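You operate a simulated robot arm through the tools that you are given. There is no shell and no other tool.

Carry out the task below with a simulated robot arm. There is one attempt and no reset: what you move stays moved.

Task
Turn off the air; strip the nozzle and both dowels from the mould.
Fine: the yellow air knob; open the latch once the port lamp is dark; each goes upright into its own stand.

Only the result counts: the job must be done as asked and must still hold three seconds after the hand-in. Knocking over, shifting, dropping, spilling or breaking anything else fails it.

Robot
A 7-joint arm with a two-finger parallel gripper, fixed in place. Base frame: the origin is on the floor under the middle of its stand, x ahead of it, y to its left, z up; the work surface is at about z = 860. Lengths are in mm, angles in degrees, forces in N, time in s.
It reaches about 1524 mm from its shoulder. Its first joint turns from -149.0 to 149.0 degrees. Payload 3.5 kg.
The tool frame sits at the grasp point between the pads (the TCP): z along the fingers, y along the line on which they close. The tips reach 23 mm beyond it. The gripper opens to 94 mm. The fingers are 38 mm wide and 10 mm thick; the gripper's body (54 by 96 mm) begins 39 mm behind the TCP.
Orientation is told as [roll, pitch, yaw] about the base's x, y, z axes, in that order, counted from this pose: with the fingers straight down and closing along the base's y, the tool's x points along the base's -x, its y along +y and its z along -z.

Tools
- The arm moves only by the tool servo_tool. Its argument "motion" is a list of rows, each a list of 6 numbers: the shift along the tool's x, y, z in mm, then the turn, a rotation vector about the tool's x, y, z in degrees. In form: [[dx, dy, dz, ax, ay, az], ...]. A call has 1 to 20 rows; each row shifts and turns the commanded pose from where the row before left it, along the tool's axes as they then stand. "gripper" is the finger opening in mm, from 0 to 94, set as the call begins (left out, the last holds). Each row takes 0.2 s and may step no farther than 50 mm and 8.6 degrees from the row before; otherwise, or with a gripper value out of range, the whole call is refused. A pose out of reach is approached as far as the arm can. The call stops where the force on the tool passes 40 N (or 10 N more than at its start, if that is more) or the arm is blocked; 0.2 s more then pass. Each finger travels about 153 mm/s and halts on what it meets, pressing with about 25 N; the grip force reading is that of the motor and also rises with nothing between the fingers. The clock runs only during rows and for 0.2 s after the last one: add rows that do not move to give the fingers time. It gives the time, the measured TCP pose, the force on the tool (base axes), the opening and the grip force at its end, in the units of the frame above (readings bear some noise), with the torque about the TCP (base axes, N m) and any sound that the robot's microphone picked up, and new pictures: "pictures" is both (left out), scene, wrist or none.
- Cameras (640 x 400 px; columns grow to the right, rows downward): "scene" is fixed at [398.8, -498.5, 1455.9]; the picture's right is [0.61, -0.79, 0.00], its down [-0.29, -0.22, -0.93] and it looks along [0.74, 0.56, -0.37] (base axes); focal length 370 px, centre (320, 200). "wrist" rides on the gripper at [86, 16, -74] in the tool frame; the picture's right is [-0.18, 0.98, 0.00], its down [-0.58, -0.11, -0.81] and it looks along [-0.79, -0.15, 0.59] (tool axes); focal length 243 px, centre (320, 200).
- probe_pixels(camera, pixels): for up to 12 pixels [column, row] of the newest picture of that camera ("zoom" is the newest enlarged one), the place [x, y, z] in the base frame of the surface seen there, good to about 2 mm. No time passes.
- close_up(camera, box): a new picture of the part [left, top, right, bottom] of that camera's present view, enlarged. No time passes.
- job_done(): hands the job in; it is judged then, once.

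Unless the task says otherwise, let go and move clear before handing in.

The tools are called after "Emit:" by a JSON object that holds its "method" and its "body". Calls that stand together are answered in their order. servo_tool: Moves the arm, as the interface text tells. Its arguments: {"type":"object","properties":{"motion":{"type":"array","items":{"type":"array","items":{"type":"number"}}},"gripper":{"type":"number"},"pictures":{"type":"string","enum":["both","scene","wrist","none"]}},"required":["motion"]} The other tools are called the same way: probe_pixels (camera, pixels) gives the place of the surface under pixels of a picture; close_up (camera, box) takes an enlarged picture of a part of a camera's view; job_done () hands the job in.

At the start:

```text
clock: 0.0
tcp_pos: [1046.3, 329.6, 1132.1]
ee_rot: [0.0, 0.0, 0.1]
contact_force: [0.2, 0.6, 0.0]
ft_torque: [0.01, 0.02, -0.01]
grip_width: 94.1
gripper_force: 0.0
```

scene: 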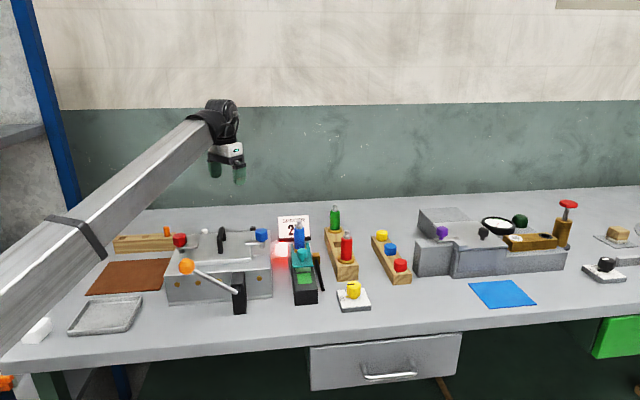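
wrist: 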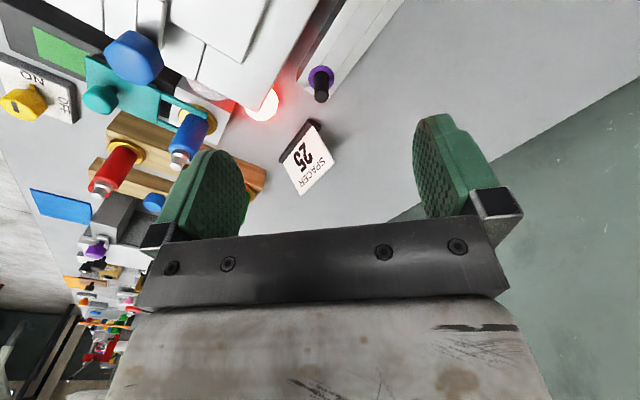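

The scene picture shows a mould-like fixture near (220,270), a yellow knob at (353,290), and racks to the right. I'll take enlarged pictures before moving anything.

Emit:
{"method": "close_up", "body": {"camera": "scene", "box": [140, 200, 300, 320]}}

Emit:
{"method": "close_up", "body": {"camera": "scene", "box": [260, 200, 420, 320]}}

Emit:
{"method": "close_up", "body": {"camera": "scene", "box": [400, 190, 640, 320]}}

Emit:
{"method": "close_up", "body": {"camera": "wrist", "box": [0, 0, 360, 225]}}

```text
3.33 times, centred on (220, 260) of scene
```

zoom: 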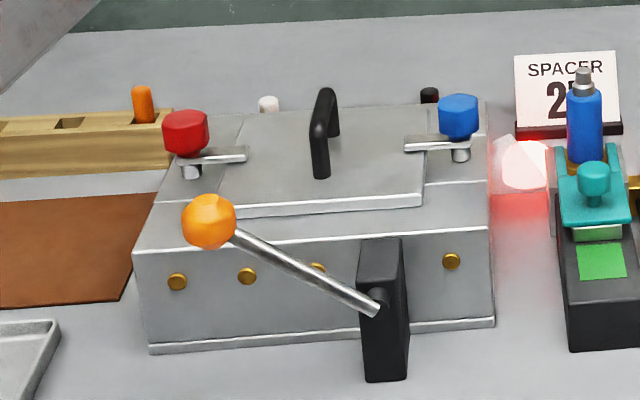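

```text
3.33 times, centred on (340, 260) of scene
```

zoom: 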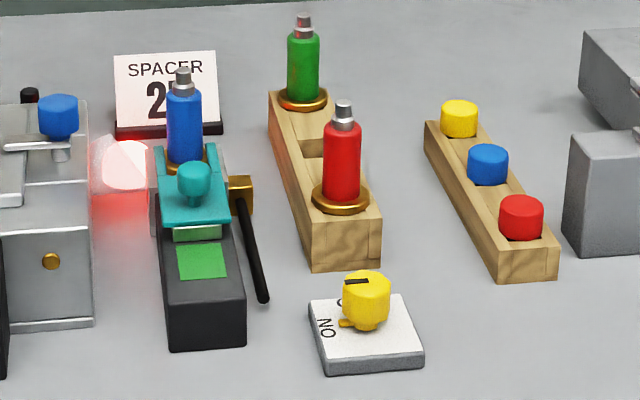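

```text
2.67 times, centred on (520, 255) of scene
```

zoom: 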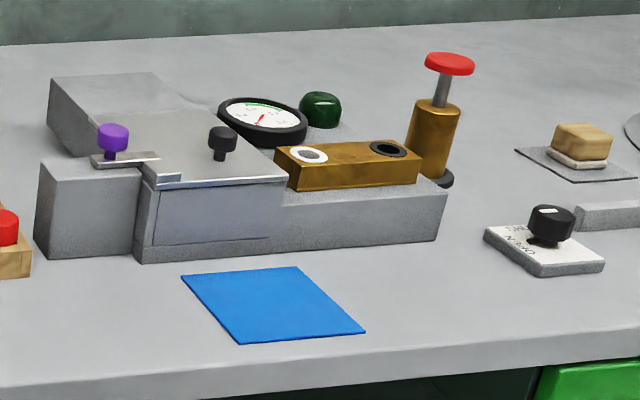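

```text
1.78 times, centred on (180, 112) of wrist
```

zoom: 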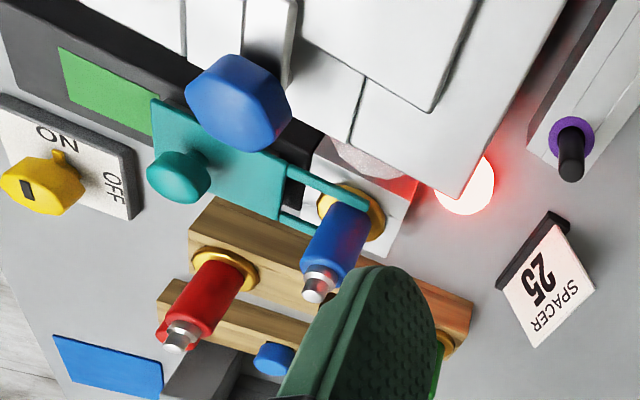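

The enlarged views show a lidded mould with red and blue clamps, a lever, a lit red lamp, and a teal slide holding a blue nozzle. I'll probe points on these parts to find where they are.

Emit:
{"method": "probe_pixels", "body": {"camera": "scene", "pixels": [[180, 239], [187, 266], [234, 291], [262, 234], [221, 237], [207, 228], [247, 225], [280, 250], [299, 235], [303, 256], [305, 280], [353, 290]]}}

Emit:
{"method": "probe_pixels", "body": {"camera": "scene", "pixels": [[335, 215], [346, 245], [338, 238], [320, 270], [382, 236], [391, 249], [400, 264], [167, 232], [150, 240], [125, 245], [130, 275], [105, 315]]}}

Emit:
{"method": "close_up", "body": {"camera": "wrist", "box": [0, 180, 200, 400]}}

Emit:
{"method": "close_up", "body": {"camera": "scene", "box": [0, 200, 180, 360]}}

```text
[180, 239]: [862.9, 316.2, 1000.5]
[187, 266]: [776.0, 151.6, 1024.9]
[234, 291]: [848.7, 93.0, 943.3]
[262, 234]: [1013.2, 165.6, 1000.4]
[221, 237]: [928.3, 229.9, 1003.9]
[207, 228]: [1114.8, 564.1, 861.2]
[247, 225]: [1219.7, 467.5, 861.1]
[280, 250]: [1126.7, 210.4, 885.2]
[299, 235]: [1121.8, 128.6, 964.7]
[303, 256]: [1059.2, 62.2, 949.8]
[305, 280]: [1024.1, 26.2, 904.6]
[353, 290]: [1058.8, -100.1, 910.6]
```

```text
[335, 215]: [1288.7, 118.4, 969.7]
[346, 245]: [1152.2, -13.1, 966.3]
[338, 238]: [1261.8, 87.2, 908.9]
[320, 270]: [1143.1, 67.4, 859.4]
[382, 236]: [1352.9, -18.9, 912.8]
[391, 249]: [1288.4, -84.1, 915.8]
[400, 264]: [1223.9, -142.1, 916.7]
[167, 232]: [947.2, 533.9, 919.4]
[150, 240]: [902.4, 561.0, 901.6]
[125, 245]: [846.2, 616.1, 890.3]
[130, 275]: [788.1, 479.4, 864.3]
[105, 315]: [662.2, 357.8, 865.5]
```

```text
1.82 times, centred on (100, 290) of wrist
```

zoom: 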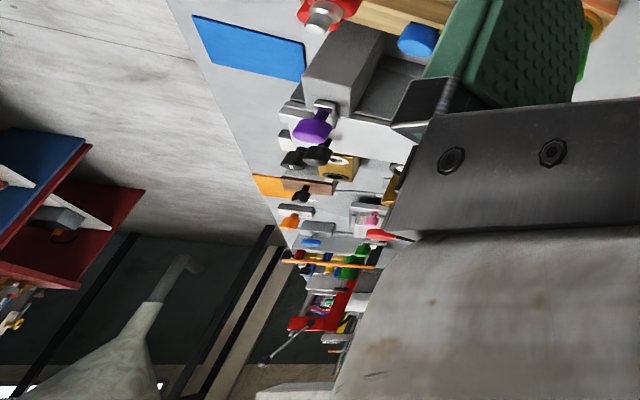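

```text
2.50 times, centred on (90, 280) of scene
```

zoom: 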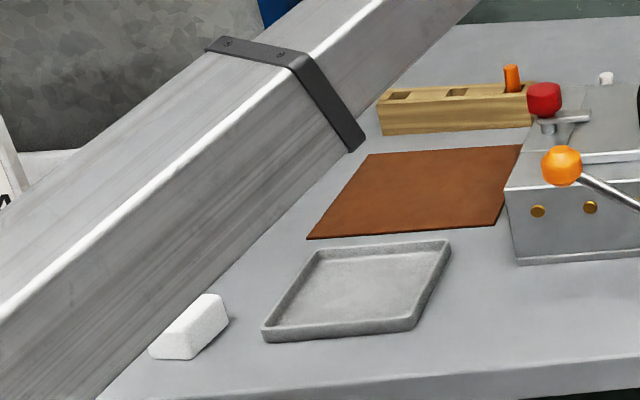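

Some of the mould and stands are hidden from here. I'll raise the arm and move it back towards the base so the wrist camera can see the mould top and the rail behind it.

Emit:
{"method": "servo_tool", "body": {"motion": [[0, 0, -40, 0, 0, 0], [0, 0, -40, 0, 0, 0], [0, 0, -40, 0, 0, 0], [45, 0, 0, 0, 0, 0], [45, 0, 0, 0, 0, 0], [45, 0, 0, 0, 0, 0], [45, 0, 0, 0, 0, 0], [45, 0, 0, 0, 0, 0], [45, 0, 0, 0, 0, 0], [45, 0, 0, 0, 0, 0], [0, 0, 0, 0, 0, 0]]}}

```text
clock: 2.4
tcp_pos: [759.6, 340.1, 1194.0]
ee_rot: [0.6, -1.6, 0.0]
contact_force: [-0.3, -1.4, 0.3]
ft_torque: [-0.01, -0.05, 0.04]
grip_width: 93.9
gripper_force: 0.0
out of reach, approached as far as the arm can: row 6, 7, 8, 9, 10
```

scene: 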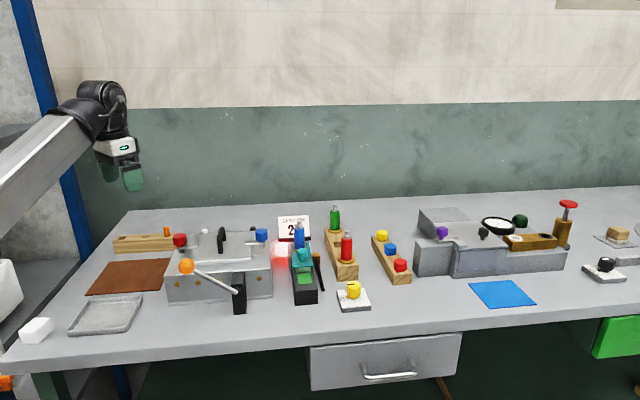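
wrist: 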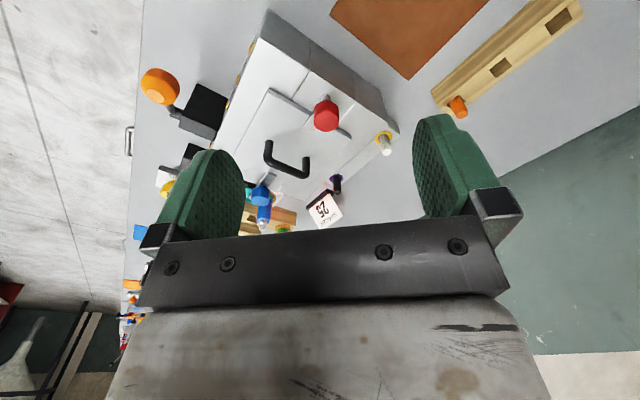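

The wrist now sees the mould top, with white and black pegs behind it and the wooden dowel stand. I'll enlarge those areas.

Emit:
{"method": "close_up", "body": {"camera": "wrist", "box": [140, 0, 420, 175]}}

Emit:
{"method": "close_up", "body": {"camera": "wrist", "box": [230, 120, 410, 240]}}

Emit:
{"method": "close_up", "body": {"camera": "wrist", "box": [400, 0, 620, 130]}}

Emit:
{"method": "close_up", "body": {"camera": "scene", "box": [190, 205, 310, 280]}}

```text
2.29 times, centred on (280, 88) of wrist
```

zoom: 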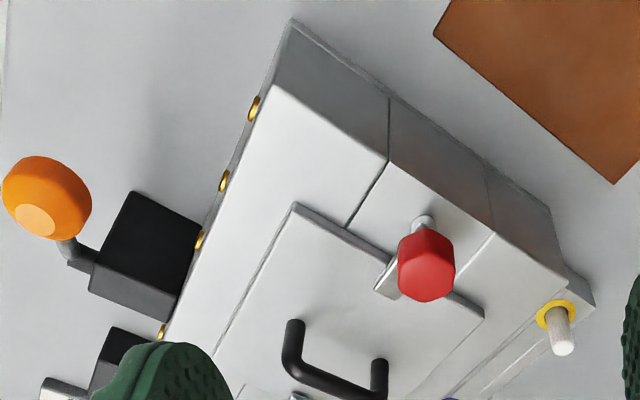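

```text
3.33 times, centred on (320, 180) of wrist
```

zoom: 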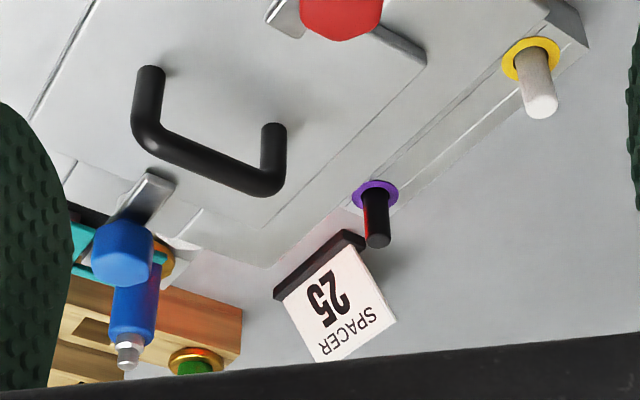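

```text
2.91 times, centred on (510, 65) of wrist
```

zoom: 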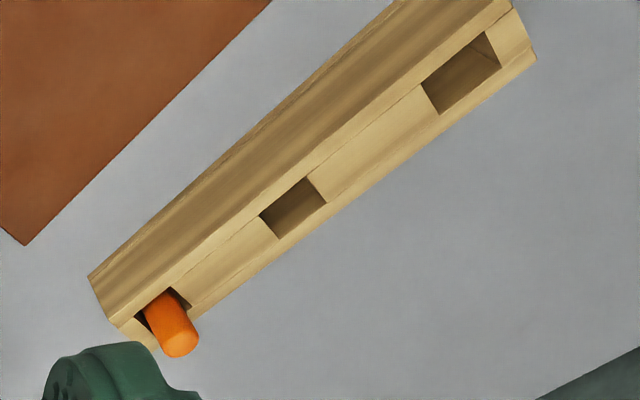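

```text
5.33 times, centred on (250, 242) of scene
```

zoom: 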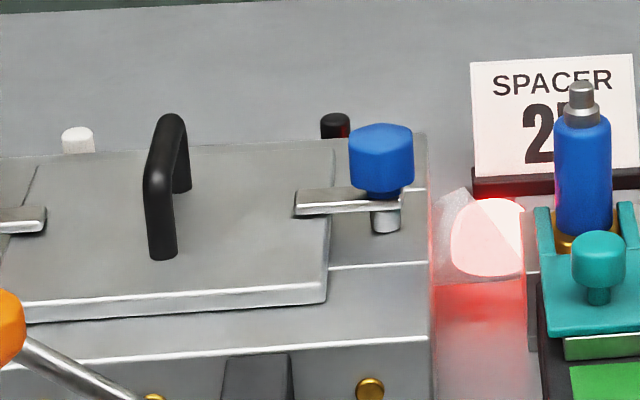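

Two dowels, white in a yellow ring and black in a purple ring, stand in the mould's back rail. The dowel stand at upper right has two free square holes. I'll move for a closer look at the port, teal latch and yellow knob.

Emit:
{"method": "servo_tool", "body": {"motion": [[-34, -46, 20, 0, 0, 0], [-34, -46, 20, 0, 0, 0], [-34, -46, 20, 0, 0, 0], [-34, -46, 20, 0, 0, 0], [-34, -46, 20, 0, 0, 0], [0, 0, 0, 0, 0, 0]]}}

```text
refused: row 1 steps farther than a row can; nothing moved
```

That row was longer than 50 mm, so nothing moved. I'll split it into smaller steps.

Emit:
{"method": "servo_tool", "body": {"motion": [[-26, -36, 16, 0, 0, 0], [-26, -36, 16, 0, 0, 0], [-26, -36, 16, 0, 0, 0], [-26, -36, 16, 0, 0, 0], [-26, -36, 16, 0, 0, 0], [-26, -36, 16, 0, 0, 0], [0, 0, 0, 0, 0, 0]]}}

```text
clock: 3.2
tcp_pos: [825.2, 248.1, 1151.6]
ee_rot: [0.2, 0.1, -1.0]
contact_force: [2.2, 5.7, -4.4]
ft_torque: [-0.58, -0.15, -0.63]
grip_width: 94.1
gripper_force: 0.1
stopped in row 3: the force on the tool passed its limit at 59 N (the readings are from after the stop); the commanded pose is now the measured one
```

scene: 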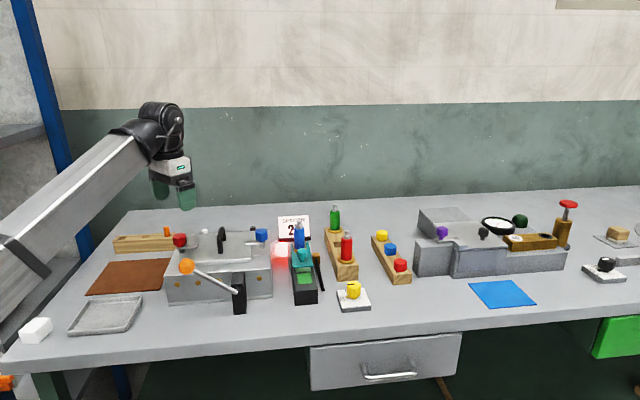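
wrist: 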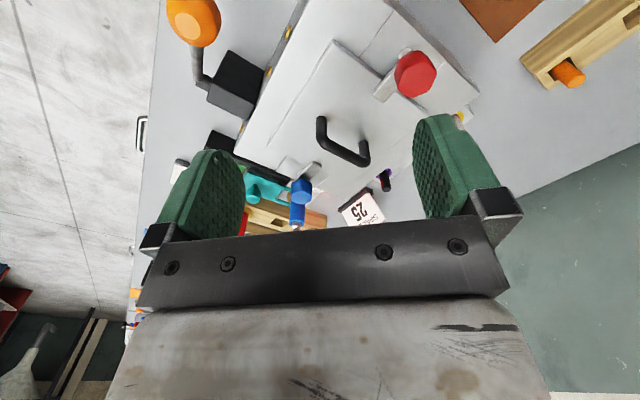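

The stop looks like a jerk as the arm left its reach limit, since nothing is near the gripper. The commanded pose is now the measured one, so I'll continue with gentler steps.

Emit:
{"method": "servo_tool", "body": {"motion": [[-8, -15, 0, 0, 0, 0], [-15, -25, 0, 0, 0, 0], [-15, -30, 0, 0, 0, 0], [-15, -30, 0, 0, 0, 0], [-12, -25, 0, 0, 0, 0], [-8, -20, 0, 0, 0, 0], [0, 0, 0, 0, 0, 0]]}}

```text
clock: 3.6
tcp_pos: [833.4, 235.9, 1151.1]
ee_rot: [0.3, 0.1, -1.7]
contact_force: [1.7, 9.4, -2.0]
ft_torque: [-0.99, -0.22, -1.05]
grip_width: 93.8
gripper_force: 0.0
stopped in row 2: the force on the tool passed its limit at 51 N (the readings are from after the stop); the commanded pose is now the measured one
```

scene: 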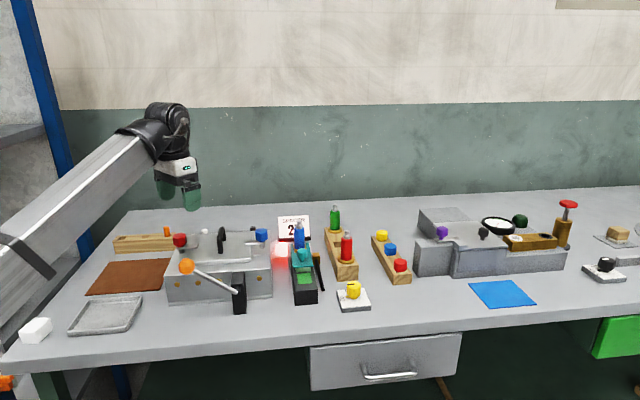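
wrist: 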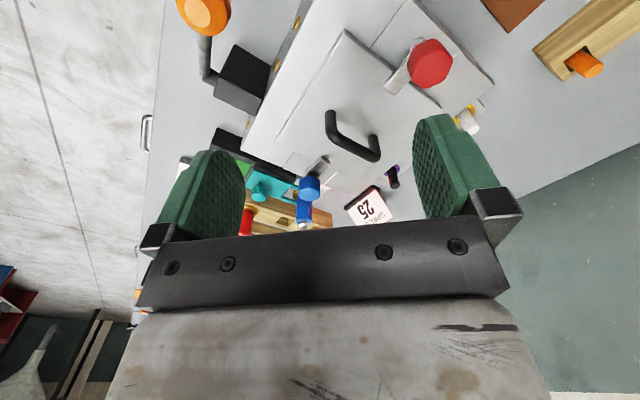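

A force of about 9 N along y remains and the yaw has drifted. The gripper is probably brushing the arm's own forearm because the arm is folded in tight here. I'll move outwards in +x and watch the force.

Emit:
{"method": "servo_tool", "body": {"motion": [[-8, 0, 0, 0, 0, 0], [-15, 0, 0, 0, 0, 0], [-20, 0, 0, 0, 0, 0], [-25, 0, 0, 0, 0, 0], [-25, 0, 0, 0, 0, 0], [-20, 0, 0, 0, 0, 0], [0, 0, 0, 0, 0, 0]], "pictures": "none"}}

```text
clock: 4.4
tcp_pos: [877.1, 232.9, 1151.0]
ee_rot: [0.3, 0.2, -2.1]
contact_force: [2.3, 5.7, -3.8]
ft_torque: [-0.65, -0.22, -0.7]
grip_width: 94.1
gripper_force: 0.0
stopped in row 4: the force on the tool passed its limit at 41 N (the readings are from after the stop); the commanded pose is now the measured one
```

I'll hold still to see whether the force is static or fades away.

Emit:
{"method": "servo_tool", "body": {"motion": [[0, 0, 0, 0, 0, 0], [0, 0, 0, 0, 0, 0], [0, 0, 0, 0, 0, 0]]}}

```text
clock: 5.2
tcp_pos: [876.0, 233.1, 1151.4]
ee_rot: [0.3, 0.2, -2.1]
contact_force: [0.8, 13.7, -7.2]
ft_torque: [-1.36, -0.64, -1.37]
grip_width: 94.0
gripper_force: 0.1
```

scene: 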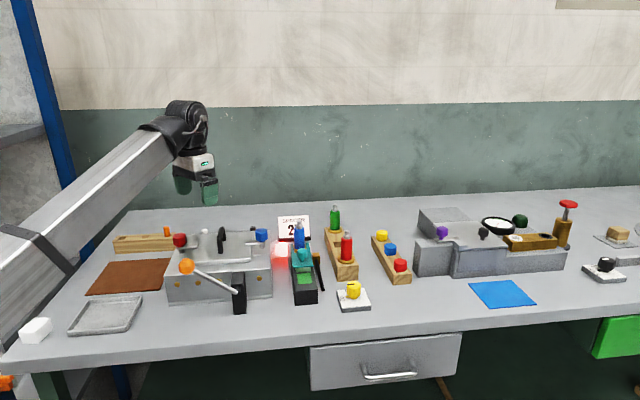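
wrist: 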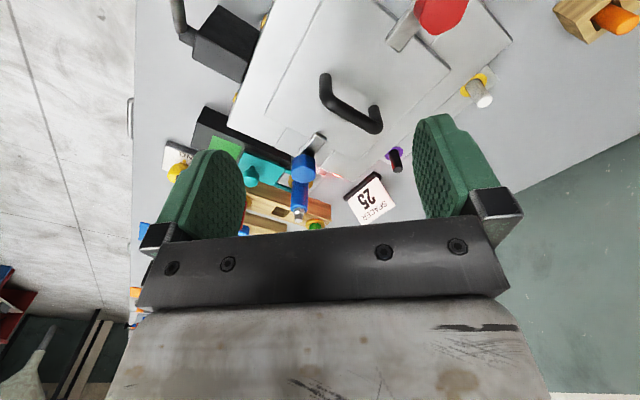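

The held force and torque put the contact about 100 mm behind and above the TCP. That is the wrist camera touching the forearm. I'll back off along the push, then move outwards.

Emit:
{"method": "servo_tool", "body": {"motion": [[-3, 8, 4, 0, 0, 0], [-5, 10, 5, 0, 0, 0], [-8, 10, 5, 0, 0, 0], [-15, 10, 4, 0, 0, 0], [-20, 8, 3, 0, 0, 0], [-20, 5, 0, 0, 0, 0], [-20, 5, 0, 0, 0, 0], [0, 0, 0, 0, 0, 0]], "pictures": "none"}}

```text
clock: 7.0
tcp_pos: [968.9, 286.4, 1131.0]
ee_rot: [0.2, 0.3, -1.9]
contact_force: [1.1, 0.1, -0.1]
ft_torque: [0.0, 0.0, 0.0]
grip_width: 94.3
gripper_force: 0.2
```

The tool is free now, with forces near 0. I'll turn it about −90° in yaw so the camera sits on the +y side, clear of the forearm, looking along −y at the port and knob.

Emit:
{"method": "servo_tool", "body": {"motion": [[-20, 0, 0, 0, 0, 0], [-20, 0, 0, 0, 0, 0], [-20, 0, 0, 0, 0, 8], [0, 0, 0, 0, 0, 8], [0, 0, 0, 0, 0, 8], [0, 0, 0, 0, 0, 8], [0, 0, 0, 0, 0, 8], [0, 0, 0, 0, 0, 8], [0, 0, 0, 0, 0, 8], [0, 0, 0, 0, 0, 8], [0, 0, 0, 0, 0, 8], [0, 0, 0, 0, 0, 8], [0, 0, 0, 0, 0, 8], [0, 0, 0, 0, 0, 0]]}}

```text
clock: 10.0
tcp_pos: [1028.6, 284.4, 1129.6]
ee_rot: [-0.4, 0.3, -90.0]
contact_force: [-0.3, -0.2, 0.5]
ft_torque: [0.01, 0.01, -0.02]
grip_width: 94.1
gripper_force: 0.1
```

scene: 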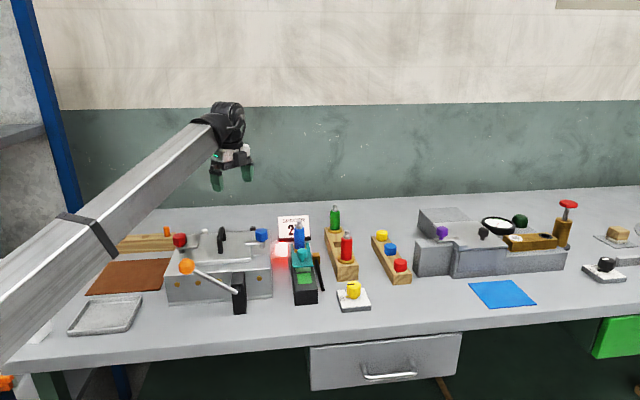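
wrist: 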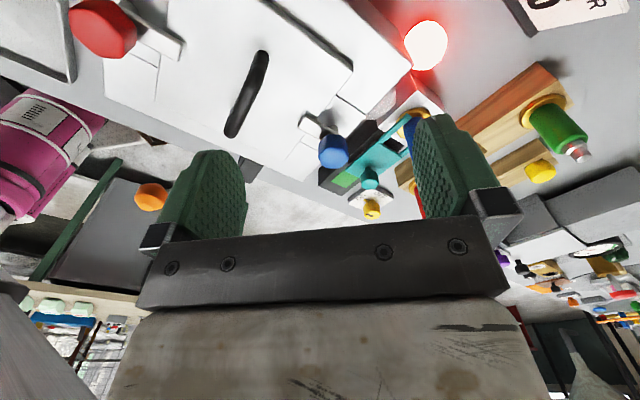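

The yaw is now −90° with no contact, and the red lamp glows at (426,45). I'll move out and left for a clear view of the port, latch and knob.

Emit:
{"method": "servo_tool", "body": {"motion": [[15, 30, 8, 0, 0, 0], [15, 30, 8, 0, 0, 0], [15, 30, 8, 0, 0, 0], [15, 30, 8, 0, 0, 0], [10, 21, 8, 0, 0, 0], [0, 0, 0, 0, 0, 0]]}}

```text
clock: 11.4
tcp_pos: [1170.2, 354.4, 1088.6]
ee_rot: [-0.3, 0.3, -89.9]
contact_force: [0.6, -0.1, -0.5]
ft_torque: [0.0, -0.02, 0.0]
grip_width: 94.3
gripper_force: 0.1
```

scene: 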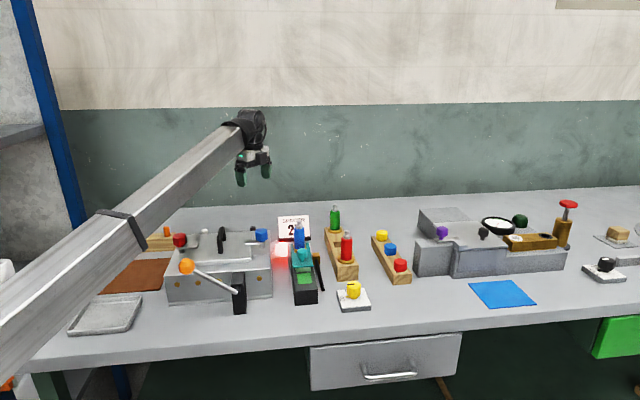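
wrist: 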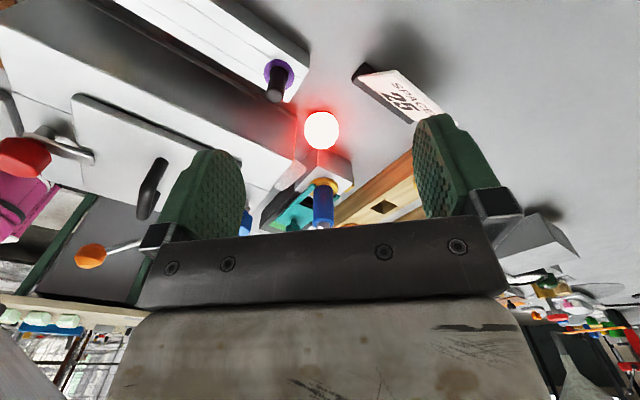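

Emit:
{"method": "close_up", "body": {"camera": "wrist", "box": [230, 90, 430, 235]}}

Emit:
{"method": "close_up", "body": {"camera": "wrist", "box": [150, 0, 350, 130]}}

Emit:
{"method": "probe_pixels", "body": {"camera": "wrist", "pixels": [[275, 90], [268, 65], [292, 85], [322, 131], [318, 205], [320, 228], [383, 207], [300, 208], [340, 175], [350, 70], [440, 100]]}}

```text
2.76 times, centred on (330, 162) of wrist
```

zoom: 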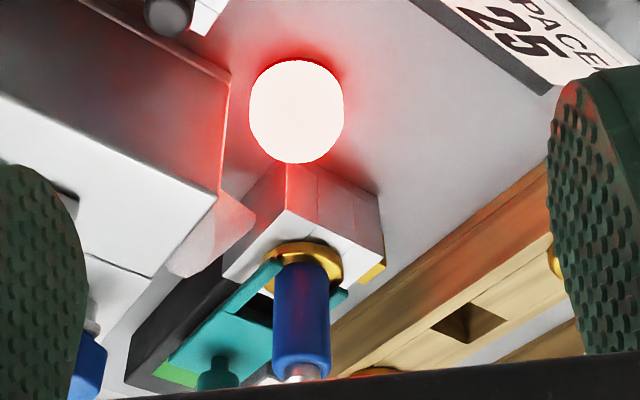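

```text
3.08 times, centred on (250, 65) of wrist
```

zoom: 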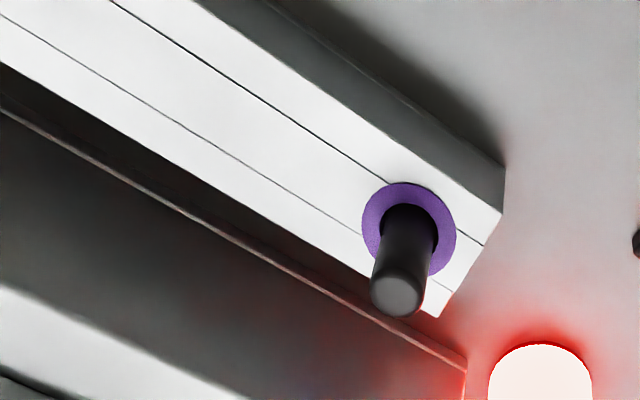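

```text
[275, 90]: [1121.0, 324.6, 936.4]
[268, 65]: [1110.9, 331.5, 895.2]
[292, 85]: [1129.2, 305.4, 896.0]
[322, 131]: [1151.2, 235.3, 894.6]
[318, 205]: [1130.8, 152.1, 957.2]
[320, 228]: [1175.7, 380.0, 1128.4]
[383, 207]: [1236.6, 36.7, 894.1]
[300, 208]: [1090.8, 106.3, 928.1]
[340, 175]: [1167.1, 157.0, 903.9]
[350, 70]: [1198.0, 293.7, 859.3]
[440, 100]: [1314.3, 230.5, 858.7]
```

The port block, brass collar and teal fork around the blue nozzle are clear now. I still need to understand the brass block and black rod beside the port, so I'll enlarge the scene view there.

Emit:
{"method": "close_up", "body": {"camera": "scene", "box": [276, 215, 340, 310]}}

Emit:
{"method": "close_up", "body": {"camera": "scene", "box": [330, 270, 380, 315]}}

Emit:
{"method": "close_up", "body": {"camera": "scene", "box": [320, 200, 420, 290]}}

```text
4.21 times, centred on (308, 262) of scene
```

zoom: 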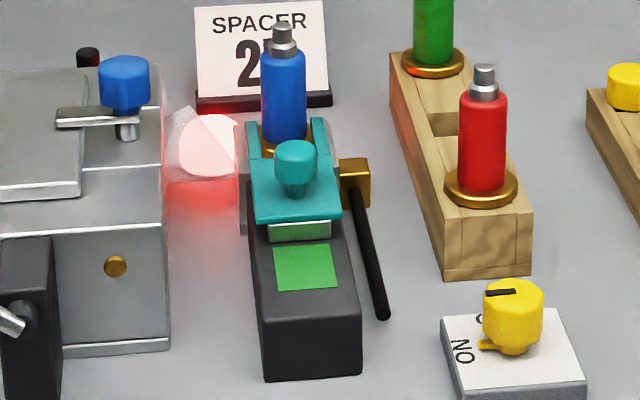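

```text
8.89 times, centred on (355, 292) of scene
```

zoom: 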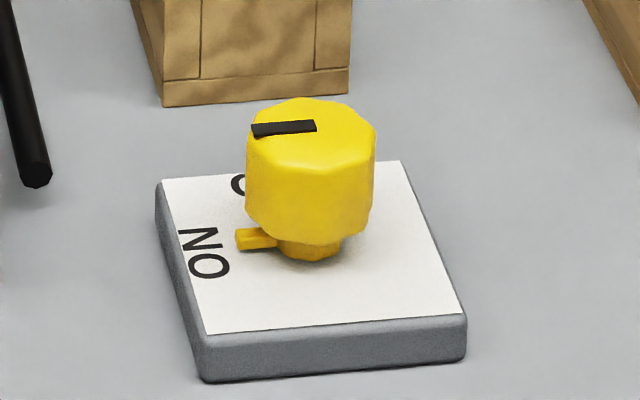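

```text
4.44 times, centred on (370, 245) of scene
```

zoom: 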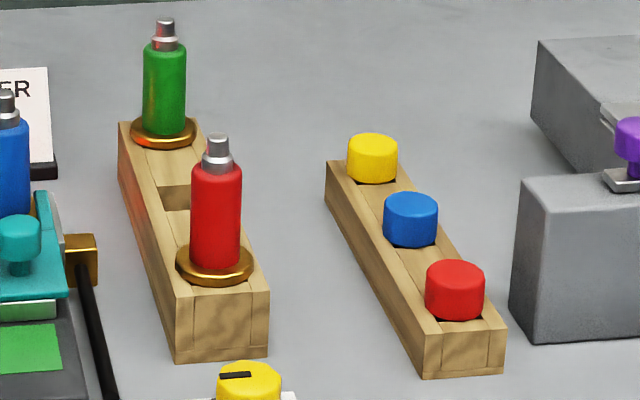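

The brass block with the black rod looks like the port's air inlet hose. The yellow knob's pointer is at ON on the scene's left, and OFF lies to the back. I'll move the wrist camera to look at the knob and latch from close by.

Emit:
{"method": "servo_tool", "body": {"motion": [[-36, -10, 6, 0, 0, 0], [-36, -10, 6, 0, 0, 0], [-36, -10, 6, 0, 0, 0], [-36, -10, 6, 0, 0, 0], [-36, -10, 6, 0, 0, 0], [-36, -12, 6, 0, 0, 0], [-36, -12, 5, 0, 0, 0], [0, 0, 0, 0, 0, 0]]}}

```text
clock: 13.2
tcp_pos: [1097.3, 102.2, 1047.0]
ee_rot: [-0.2, 0.3, -89.8]
contact_force: [-1.5, 0.2, -0.2]
ft_torque: [-0.04, 0.01, 0.0]
grip_width: 94.1
gripper_force: 0.0
```

scene: 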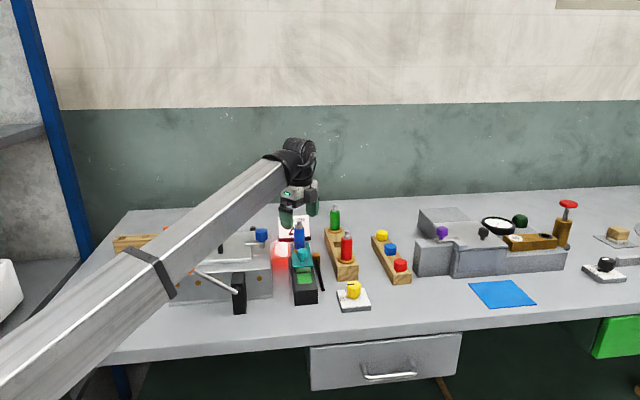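
wrist: 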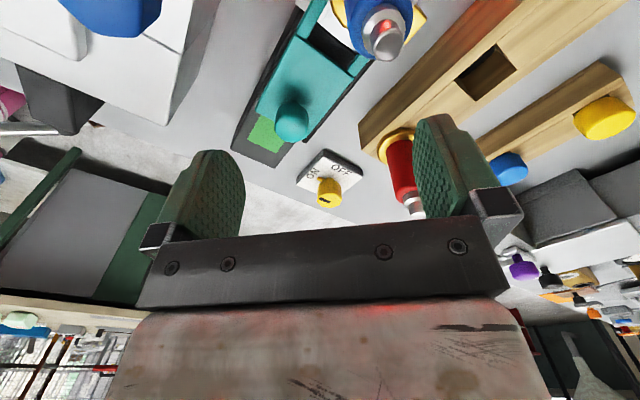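

Emit:
{"method": "close_up", "body": {"camera": "wrist", "box": [280, 130, 380, 215]}}

Emit:
{"method": "close_up", "body": {"camera": "wrist", "box": [210, 0, 430, 170]}}

Emit:
{"method": "probe_pixels", "body": {"camera": "wrist", "pixels": [[329, 200], [329, 186], [320, 152], [300, 181], [361, 178], [375, 48], [385, 20], [292, 118], [268, 110], [320, 65], [265, 135], [485, 72]]}}

```text
4.71 times, centred on (330, 172) of wrist
```

zoom: 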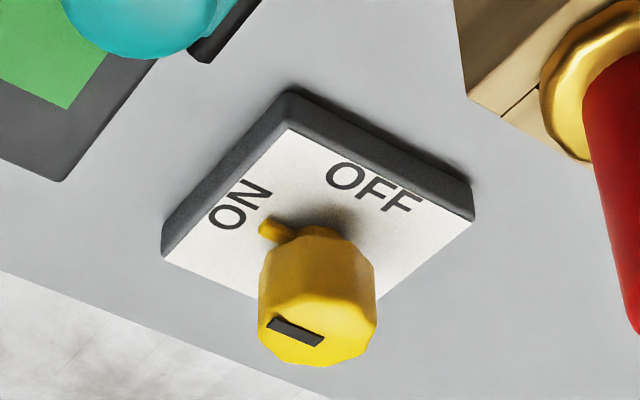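

```text
2.35 times, centred on (320, 85) of wrist
```

zoom: 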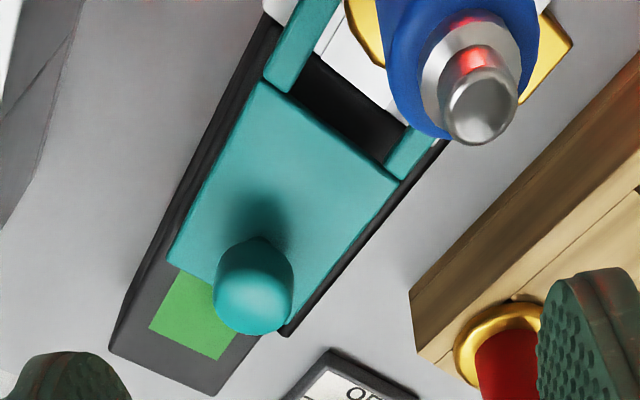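

```text
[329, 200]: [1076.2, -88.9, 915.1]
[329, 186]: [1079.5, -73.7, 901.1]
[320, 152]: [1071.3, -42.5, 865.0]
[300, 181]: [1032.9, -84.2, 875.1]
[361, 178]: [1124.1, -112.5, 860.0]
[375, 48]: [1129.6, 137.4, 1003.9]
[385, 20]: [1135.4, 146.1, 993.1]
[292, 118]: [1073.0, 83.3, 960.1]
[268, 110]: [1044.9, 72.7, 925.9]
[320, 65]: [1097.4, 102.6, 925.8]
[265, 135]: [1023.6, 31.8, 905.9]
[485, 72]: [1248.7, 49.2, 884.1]
```

The OFF label is clockwise from ON seen from above. The teal plate can slide along its black rail, away from the nozzle and towards the green square. I'll probe the slide and nozzle precisely.

Emit:
{"method": "probe_pixels", "body": {"camera": "zoom", "pixels": [[268, 90], [392, 180], [175, 260], [265, 325], [250, 285], [222, 270], [280, 270], [480, 110], [190, 315], [130, 340], [210, 380], [440, 150]]}}

Emit:
{"method": "probe_pixels", "body": {"camera": "wrist", "pixels": [[324, 200], [335, 200], [329, 204], [322, 188], [340, 190], [322, 194], [329, 192], [305, 172], [345, 165], [330, 157], [318, 181], [352, 191]]}}

```text
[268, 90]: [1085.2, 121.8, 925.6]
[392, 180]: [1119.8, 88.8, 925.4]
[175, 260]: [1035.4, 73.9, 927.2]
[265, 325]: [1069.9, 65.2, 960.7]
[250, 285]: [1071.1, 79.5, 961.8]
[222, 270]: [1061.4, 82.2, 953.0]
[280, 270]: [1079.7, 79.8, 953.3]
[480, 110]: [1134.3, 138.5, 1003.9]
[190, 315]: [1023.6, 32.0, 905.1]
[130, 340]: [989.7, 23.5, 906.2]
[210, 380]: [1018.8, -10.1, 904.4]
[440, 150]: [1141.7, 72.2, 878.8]
```

```text
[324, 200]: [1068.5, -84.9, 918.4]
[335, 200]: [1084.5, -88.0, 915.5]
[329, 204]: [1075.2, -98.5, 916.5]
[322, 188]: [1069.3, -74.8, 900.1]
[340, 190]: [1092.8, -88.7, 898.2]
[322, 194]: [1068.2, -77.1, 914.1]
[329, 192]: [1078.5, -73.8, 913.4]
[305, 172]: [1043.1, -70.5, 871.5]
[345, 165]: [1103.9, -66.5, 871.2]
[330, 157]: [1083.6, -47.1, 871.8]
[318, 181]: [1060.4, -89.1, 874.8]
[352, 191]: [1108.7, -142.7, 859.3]
```

The slide runs along about (0.72, 0.69). Next I'll pin down the yellow knob's axis and where the ON and OFF labels sit.

Emit:
{"method": "close_up", "body": {"camera": "wrist", "box": [295, 145, 365, 215]}}

Emit:
{"method": "probe_pixels", "body": {"camera": "wrist", "pixels": [[313, 173], [341, 170], [319, 178], [321, 179]]}}

Emit:
{"method": "probe_pixels", "body": {"camera": "scene", "pixels": [[353, 283], [348, 285], [360, 285], [347, 290], [360, 290], [353, 296], [347, 299], [342, 300], [345, 308], [370, 306], [354, 286], [338, 292]]}}

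```text
5.71 times, centred on (330, 180) of wrist
```

zoom: 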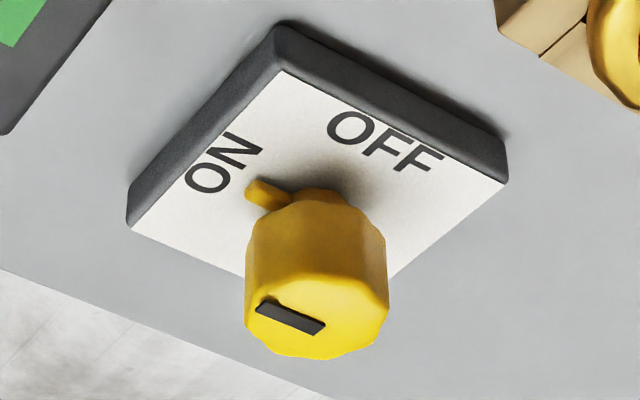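

```text
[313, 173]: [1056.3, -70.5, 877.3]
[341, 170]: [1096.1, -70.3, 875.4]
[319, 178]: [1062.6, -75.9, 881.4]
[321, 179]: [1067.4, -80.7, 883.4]
```

```text
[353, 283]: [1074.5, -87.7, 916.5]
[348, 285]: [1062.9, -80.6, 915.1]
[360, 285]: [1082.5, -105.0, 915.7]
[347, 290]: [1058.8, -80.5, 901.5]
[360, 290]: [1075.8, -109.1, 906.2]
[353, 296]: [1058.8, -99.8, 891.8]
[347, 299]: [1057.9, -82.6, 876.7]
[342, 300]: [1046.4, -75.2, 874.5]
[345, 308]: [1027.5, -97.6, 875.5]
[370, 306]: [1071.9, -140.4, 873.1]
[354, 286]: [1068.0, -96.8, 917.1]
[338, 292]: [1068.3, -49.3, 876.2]
```

The knob axis is near (1075, −91) with a radius of about 18 and its top at z≈917. It must turn clockwise by about 88°, from 132° to 44°. I'll go above it with the gripper narrowed and the yaw set so the turn stays in range.

Emit:
{"method": "servo_tool", "body": {"gripper": 62, "motion": [[0, 0, -20, 0, 0, 0], [0, 0, -20, 0, 0, 0], [-38, -4, 0, 0, 0, 0], [-38, -4, 0, 0, 0, 0], [-38, -4, 0, 0, 0, 0], [-38, -5, 0, 0, 0, 0], [-41, -5, 0, 0, 0, 0], [0, 0, 0, 0, 0, -7.8], [0, 0, 0, 0, 0, -7.8], [0, 0, 0, 0, 0, -7.8], [0, 0, 0, 0, 0, -7.8], [0, 0, 0, 0, 0, -7.8], [0, 0, 0, 0, 0, -7.8], [0, 0, 0, 0, 0, -7.8], [0, 0, 0, 0, 0, -7.8], [0, 0, 0, 0, 0, -7.8], [0, 0, 0, 0, 0, 0]]}}

```text
clock: 16.8
tcp_pos: [1075.4, -90.1, 1087.1]
ee_rot: [0.2, 0.4, -19.6]
contact_force: [-0.1, -0.7, -0.2]
ft_torque: [-0.01, 0.02, 0.0]
grip_width: 62.1
gripper_force: 0.0
```

scene: 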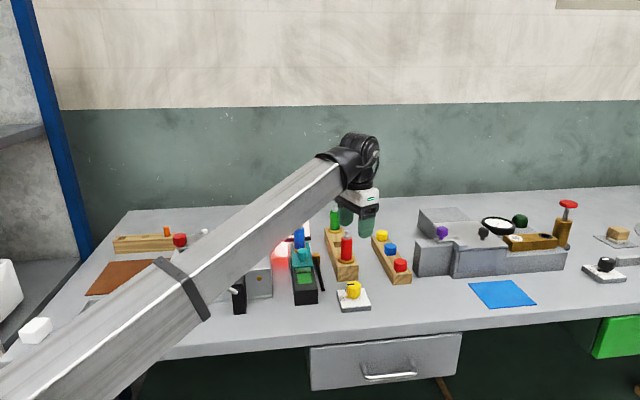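
wrist: 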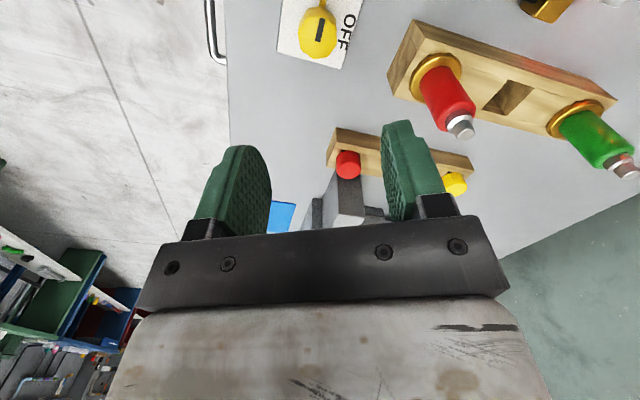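

I'm above the knob with no contact. I'll probe the forearm to learn its slope, so I can watch its clearance when the hand goes low.

Emit:
{"method": "probe_pixels", "body": {"camera": "scene", "pixels": [[30, 380], [100, 345], [182, 288], [250, 230], [320, 180], [350, 150], [140, 360], [220, 280], [290, 225]]}}

Emit:
{"method": "close_up", "body": {"camera": "wrist", "box": [260, 0, 380, 75]}}

```text
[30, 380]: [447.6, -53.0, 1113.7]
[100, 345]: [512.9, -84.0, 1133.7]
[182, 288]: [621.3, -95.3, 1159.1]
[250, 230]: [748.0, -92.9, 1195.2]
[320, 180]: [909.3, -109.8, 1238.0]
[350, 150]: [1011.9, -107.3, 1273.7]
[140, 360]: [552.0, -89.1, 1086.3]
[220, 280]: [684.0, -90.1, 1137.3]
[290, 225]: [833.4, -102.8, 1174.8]
```

```text
5.33 times, centred on (320, 38) of wrist
```

zoom: 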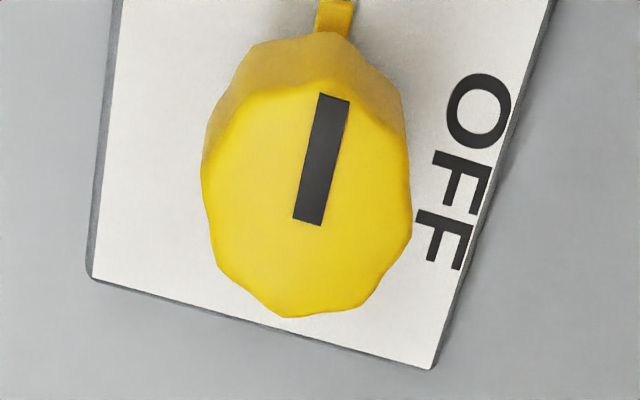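

The forearm sits high, at z≈1110–1270. The knob is directly below, so I'll descend with the fingers on either side of it.

Emit:
{"method": "servo_tool", "body": {"motion": [[0, 0, 40, 0, 0, 0], [0, 0, 40, 0, 0, 0], [0, 0, 40, 0, 0, 0], [0, 0, 25, 0, 0, 0], [0, 0, 15, 0, 0, 0], [0, 0, 12, 0, 0, 0], [0, 0, 0, 0, 0, 0]]}}

```text
clock: 18.4
tcp_pos: [1072.1, -89.3, 914.2]
ee_rot: [0.2, 0.3, -19.7]
contact_force: [-0.4, -0.6, 0.3]
ft_torque: [-0.01, 0.0, 0.0]
grip_width: 62.0
gripper_force: 0.1
```

scene: 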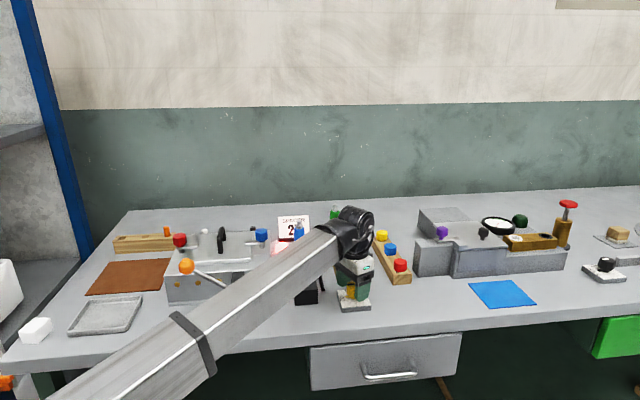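
wrist: 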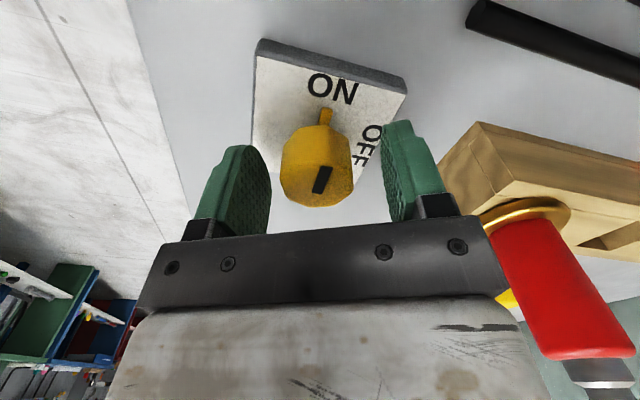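

The knob sits between the fingers with no contact. I'll probe the forearm in this low pose, then centre the last few mm and grip.

Emit:
{"method": "probe_pixels", "body": {"camera": "scene", "pixels": [[130, 385], [185, 345], [250, 290], [320, 245], [345, 225], [160, 390], [220, 350], [290, 300], [330, 270]]}}

Emit:
{"method": "servo_tool", "body": {"gripper": 25, "motion": [[-3, -0.6, 1, 0, 0, 0], [0, 0, 0, 0, 0, 0], [0, 0, 0, 0, 0, 0]], "pictures": "none"}}

```text
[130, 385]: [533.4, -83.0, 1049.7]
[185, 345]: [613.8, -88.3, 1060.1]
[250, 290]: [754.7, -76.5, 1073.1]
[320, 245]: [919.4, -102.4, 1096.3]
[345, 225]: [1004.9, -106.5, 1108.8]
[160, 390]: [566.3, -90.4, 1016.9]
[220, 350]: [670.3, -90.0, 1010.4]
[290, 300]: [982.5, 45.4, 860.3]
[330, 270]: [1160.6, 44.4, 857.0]
```

```text
clock: 19.2
tcp_pos: [1072.9, -91.6, 914.5]
ee_rot: [0.2, 0.5, -19.6]
contact_force: [-31.9, -2.6, 3.5]
ft_torque: [-1.11, -0.24, -0.06]
grip_width: 35.8
gripper_force: 45.4
```

The grip closed at 35.8 mm on the knob, before the sideways shift finished, so −32 N has built up along x. I'll relax the commanded pose to take that off.

Emit:
{"method": "servo_tool", "body": {"motion": [[1.5, 0, 0, 0, 0, 0], [0.8, 0, 0, 0, 0, 0], [0, 0, 0, 0, 0, 0]], "pictures": "none"}}

```text
clock: 20.0
tcp_pos: [1072.6, -90.7, 913.5]
ee_rot: [0.2, 0.5, -19.8]
contact_force: [-21.3, -9.4, 8.4]
ft_torque: [-0.57, 1.42, -0.04]
grip_width: 35.9
gripper_force: 45.0
```

Some force remains, so I'll open, let the pose settle and re-centre without friction.

Emit:
{"method": "servo_tool", "body": {"gripper": 60, "motion": [[0, 0, 0, 0, 0, 0], [0, 0, 0, 0, 0, 0], [0, 0, 0, 0, 0, 0]], "pictures": "wrist"}}

```text
clock: 20.8
tcp_pos: [1073.5, -90.4, 912.8]
ee_rot: [0.3, 0.3, -19.7]
contact_force: [-0.2, 0.4, 0.6]
ft_torque: [0.02, -0.01, 0.01]
grip_width: 59.9
gripper_force: 0.0
```

wrist: 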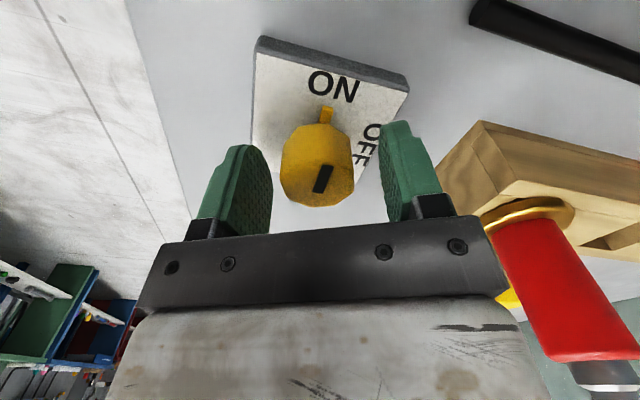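

The knob is still at ON and the gripper is free. I'll shift slightly, then grip in a separate still call.

Emit:
{"method": "servo_tool", "body": {"motion": [[-1.5, -0.8, 0, 0, 0, 0], [0, 0, 0, 0, 0, 0]], "pictures": "none"}}

Emit:
{"method": "servo_tool", "body": {"gripper": 26, "motion": [[0, 0, 0, 0, 0, 0], [0, 0, 0, 0, 0, 0], [0, 0, 0, 0, 0, 0]], "pictures": "none"}}

```text
clock: 21.4
tcp_pos: [1076.0, -91.0, 913.4]
ee_rot: [0.2, 0.4, -19.7]
contact_force: [0.3, 0.1, 0.5]
ft_torque: [0.0, 0.02, 0.0]
grip_width: 60.2
gripper_force: 0.1
```

```text
clock: 22.2
tcp_pos: [1074.8, -91.9, 912.8]
ee_rot: [0.2, 0.4, -19.7]
contact_force: [-2.1, -4.3, -1.4]
ft_torque: [-0.87, 0.27, -0.01]
grip_width: 35.6
gripper_force: 45.1
```

The grip is clean now, at 35.6 mm with only a few newtons. I'll begin the clockwise turn with a small first part and check the response.

Emit:
{"method": "servo_tool", "body": {"motion": [[0, 0, 0, 0, 0, 5], [0, 0, 0, 0, 0, 6], [0, 0, 0, 0, 0, 6], [0, 0, 0, 0, 0, 6], [0, 0, 0, 0, 0, 6], [0, 0, 0, 0, 0, 0]], "pictures": "wrist"}}

```text
clock: 23.6
tcp_pos: [1075.0, -91.6, 913.8]
ee_rot: [0.0, 0.4, -48.7]
contact_force: [-9.1, -9.6, -4.0]
ft_torque: [-0.58, -0.24, 0.01]
grip_width: 35.8
gripper_force: 44.7
```

wrist: 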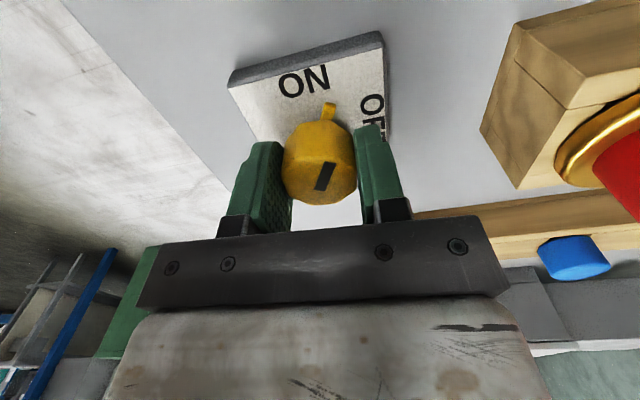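

The knob turned with the hand, since the pointer stays aligned with the fingers while the labels rotate. I'll turn another 40°, short of where the camera would swing close to the red nozzle.

Emit:
{"method": "servo_tool", "body": {"motion": [[0, 0, 0, 0, 0, 6], [0, 0, 0, 0, 0, 6], [0, 0, 0, 0, 0, 6], [0, 0, 0, 0, 0, 6], [0, 0, 0, 0, 0, 6], [0, 0, 0, 0, 0, 6], [0, 0, 0, 0, 0, 4], [0, 0, 0, 0, 0, 0]], "pictures": "both"}}

```text
clock: 25.4
tcp_pos: [1075.2, -92.6, 914.0]
ee_rot: [-0.4, 0.2, -88.8]
contact_force: [-15.4, -12.0, -9.1]
ft_torque: [1.02, -0.4, -0.02]
grip_width: 36.0
gripper_force: 45.3
```

scene: 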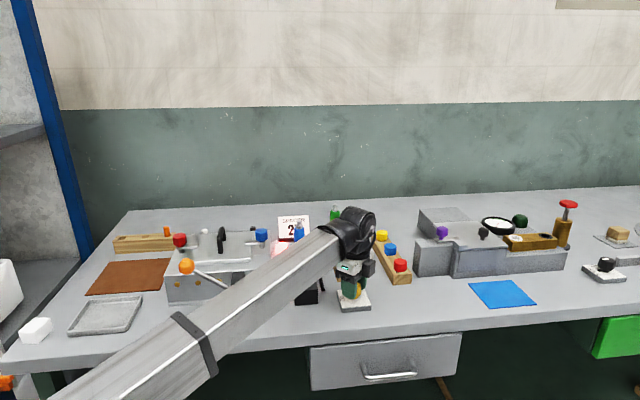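
wrist: 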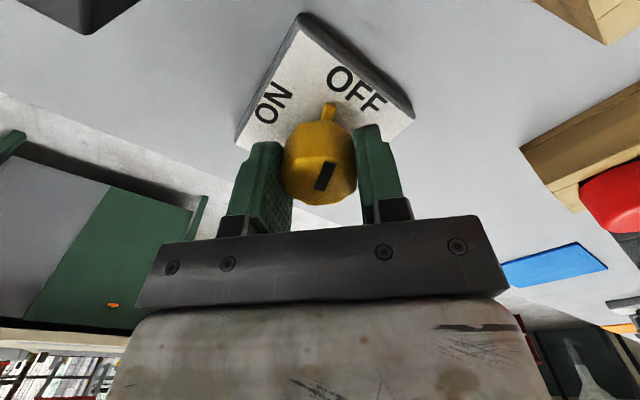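

The pointer has turned about 69° and is close to OFF at (328,110). I'll release, turn the hand back and re-grip, so the last 20° keeps the camera away from the red nozzle.

Emit:
{"method": "servo_tool", "body": {"gripper": 60, "motion": [[0, 0, 0, 0, 0, 0], [0, 0, 0, 0, 0, 0], [0, 0, 0, 0, 0, -6], [0, 0, 0, 0, 0, -6], [0, 0, 0, 0, 0, -6], [0, 0, 0, 0, 0, -6], [0, 0, 0, 0, 0, -6], [0, 0, 0, 0, 0, 0]], "pictures": "wrist"}}

Emit:
{"method": "servo_tool", "body": {"gripper": 26, "motion": [[0, 0, 0, 0, 0, 0], [0, 0, 0, 0, 0, 0], [0, 0, 0, 0, 0, 0]], "pictures": "none"}}

```text
clock: 27.2
tcp_pos: [1074.6, -91.6, 914.2]
ee_rot: [0.0, 0.4, -58.6]
contact_force: [-0.4, 0.4, 0.3]
ft_torque: [-0.04, 0.01, -0.05]
grip_width: 59.9
gripper_force: 0.1
```

wrist: 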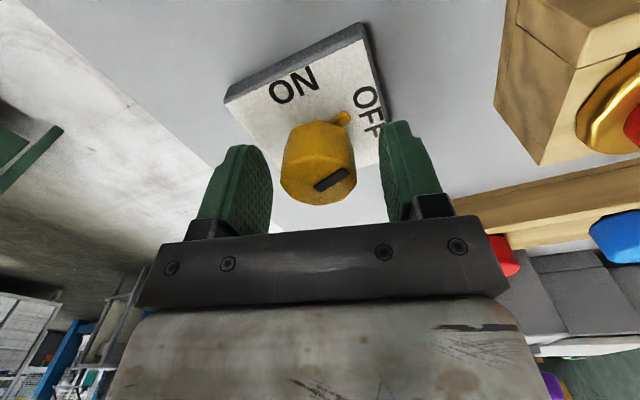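

```text
clock: 28.0
tcp_pos: [1074.6, -91.1, 913.8]
ee_rot: [-0.1, 0.4, -58.7]
contact_force: [-8.5, -3.1, -2.4]
ft_torque: [-0.12, 0.12, 0.0]
grip_width: 35.1
gripper_force: 45.8
```

I've re-gripped and will now turn the remaining 20°.

Emit:
{"method": "servo_tool", "body": {"motion": [[0, 0, 0, 0, 0, 5], [0, 0, 0, 0, 0, 5], [0, 0, 0, 0, 0, 5], [0, 0, 0, 0, 0, 4], [0, 0, 0, 0, 0, 0]], "pictures": "both"}}

```text
clock: 29.2
tcp_pos: [1075.7, -92.2, 913.7]
ee_rot: [-0.2, 0.4, -77.8]
contact_force: [-11.2, -5.5, -2.8]
ft_torque: [0.95, -0.56, 0.01]
grip_width: 35.2
gripper_force: 45.3
```

scene: 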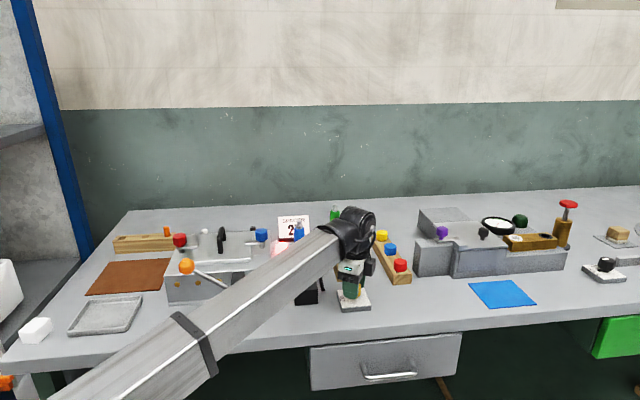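
wrist: 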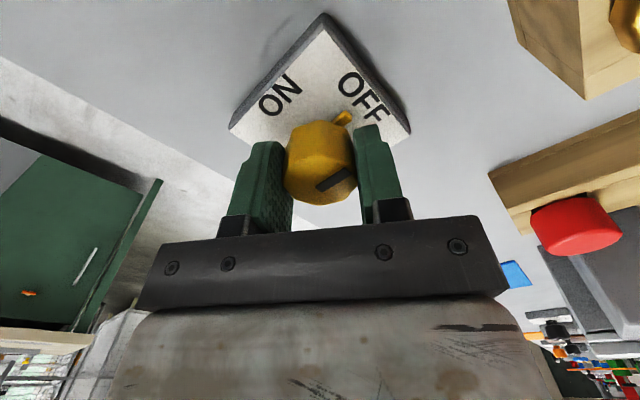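

The pointer now aims at OFF, after about 88° of turn in total. I'll check the pointer and whether the lamp has gone dark.

Emit:
{"method": "close_up", "body": {"camera": "wrist", "box": [225, 10, 425, 215]}}

Emit:
{"method": "close_up", "body": {"camera": "scene", "box": [250, 205, 330, 270]}}

```text
1.95 times, centred on (325, 112) of wrist
```

zoom: 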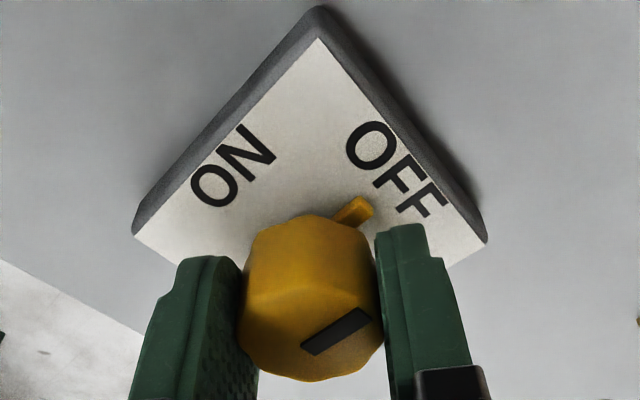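

```text
6.15 times, centred on (290, 238) of scene
```

zoom: 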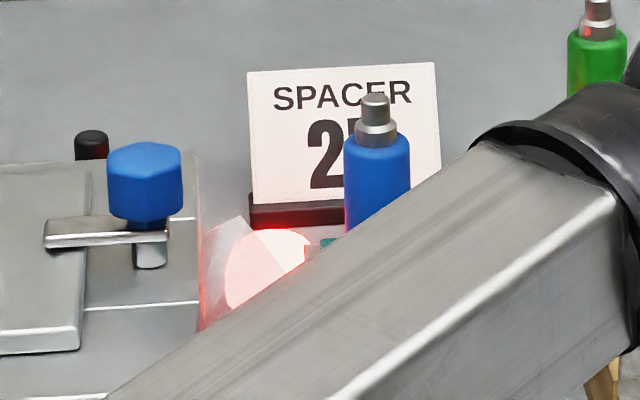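

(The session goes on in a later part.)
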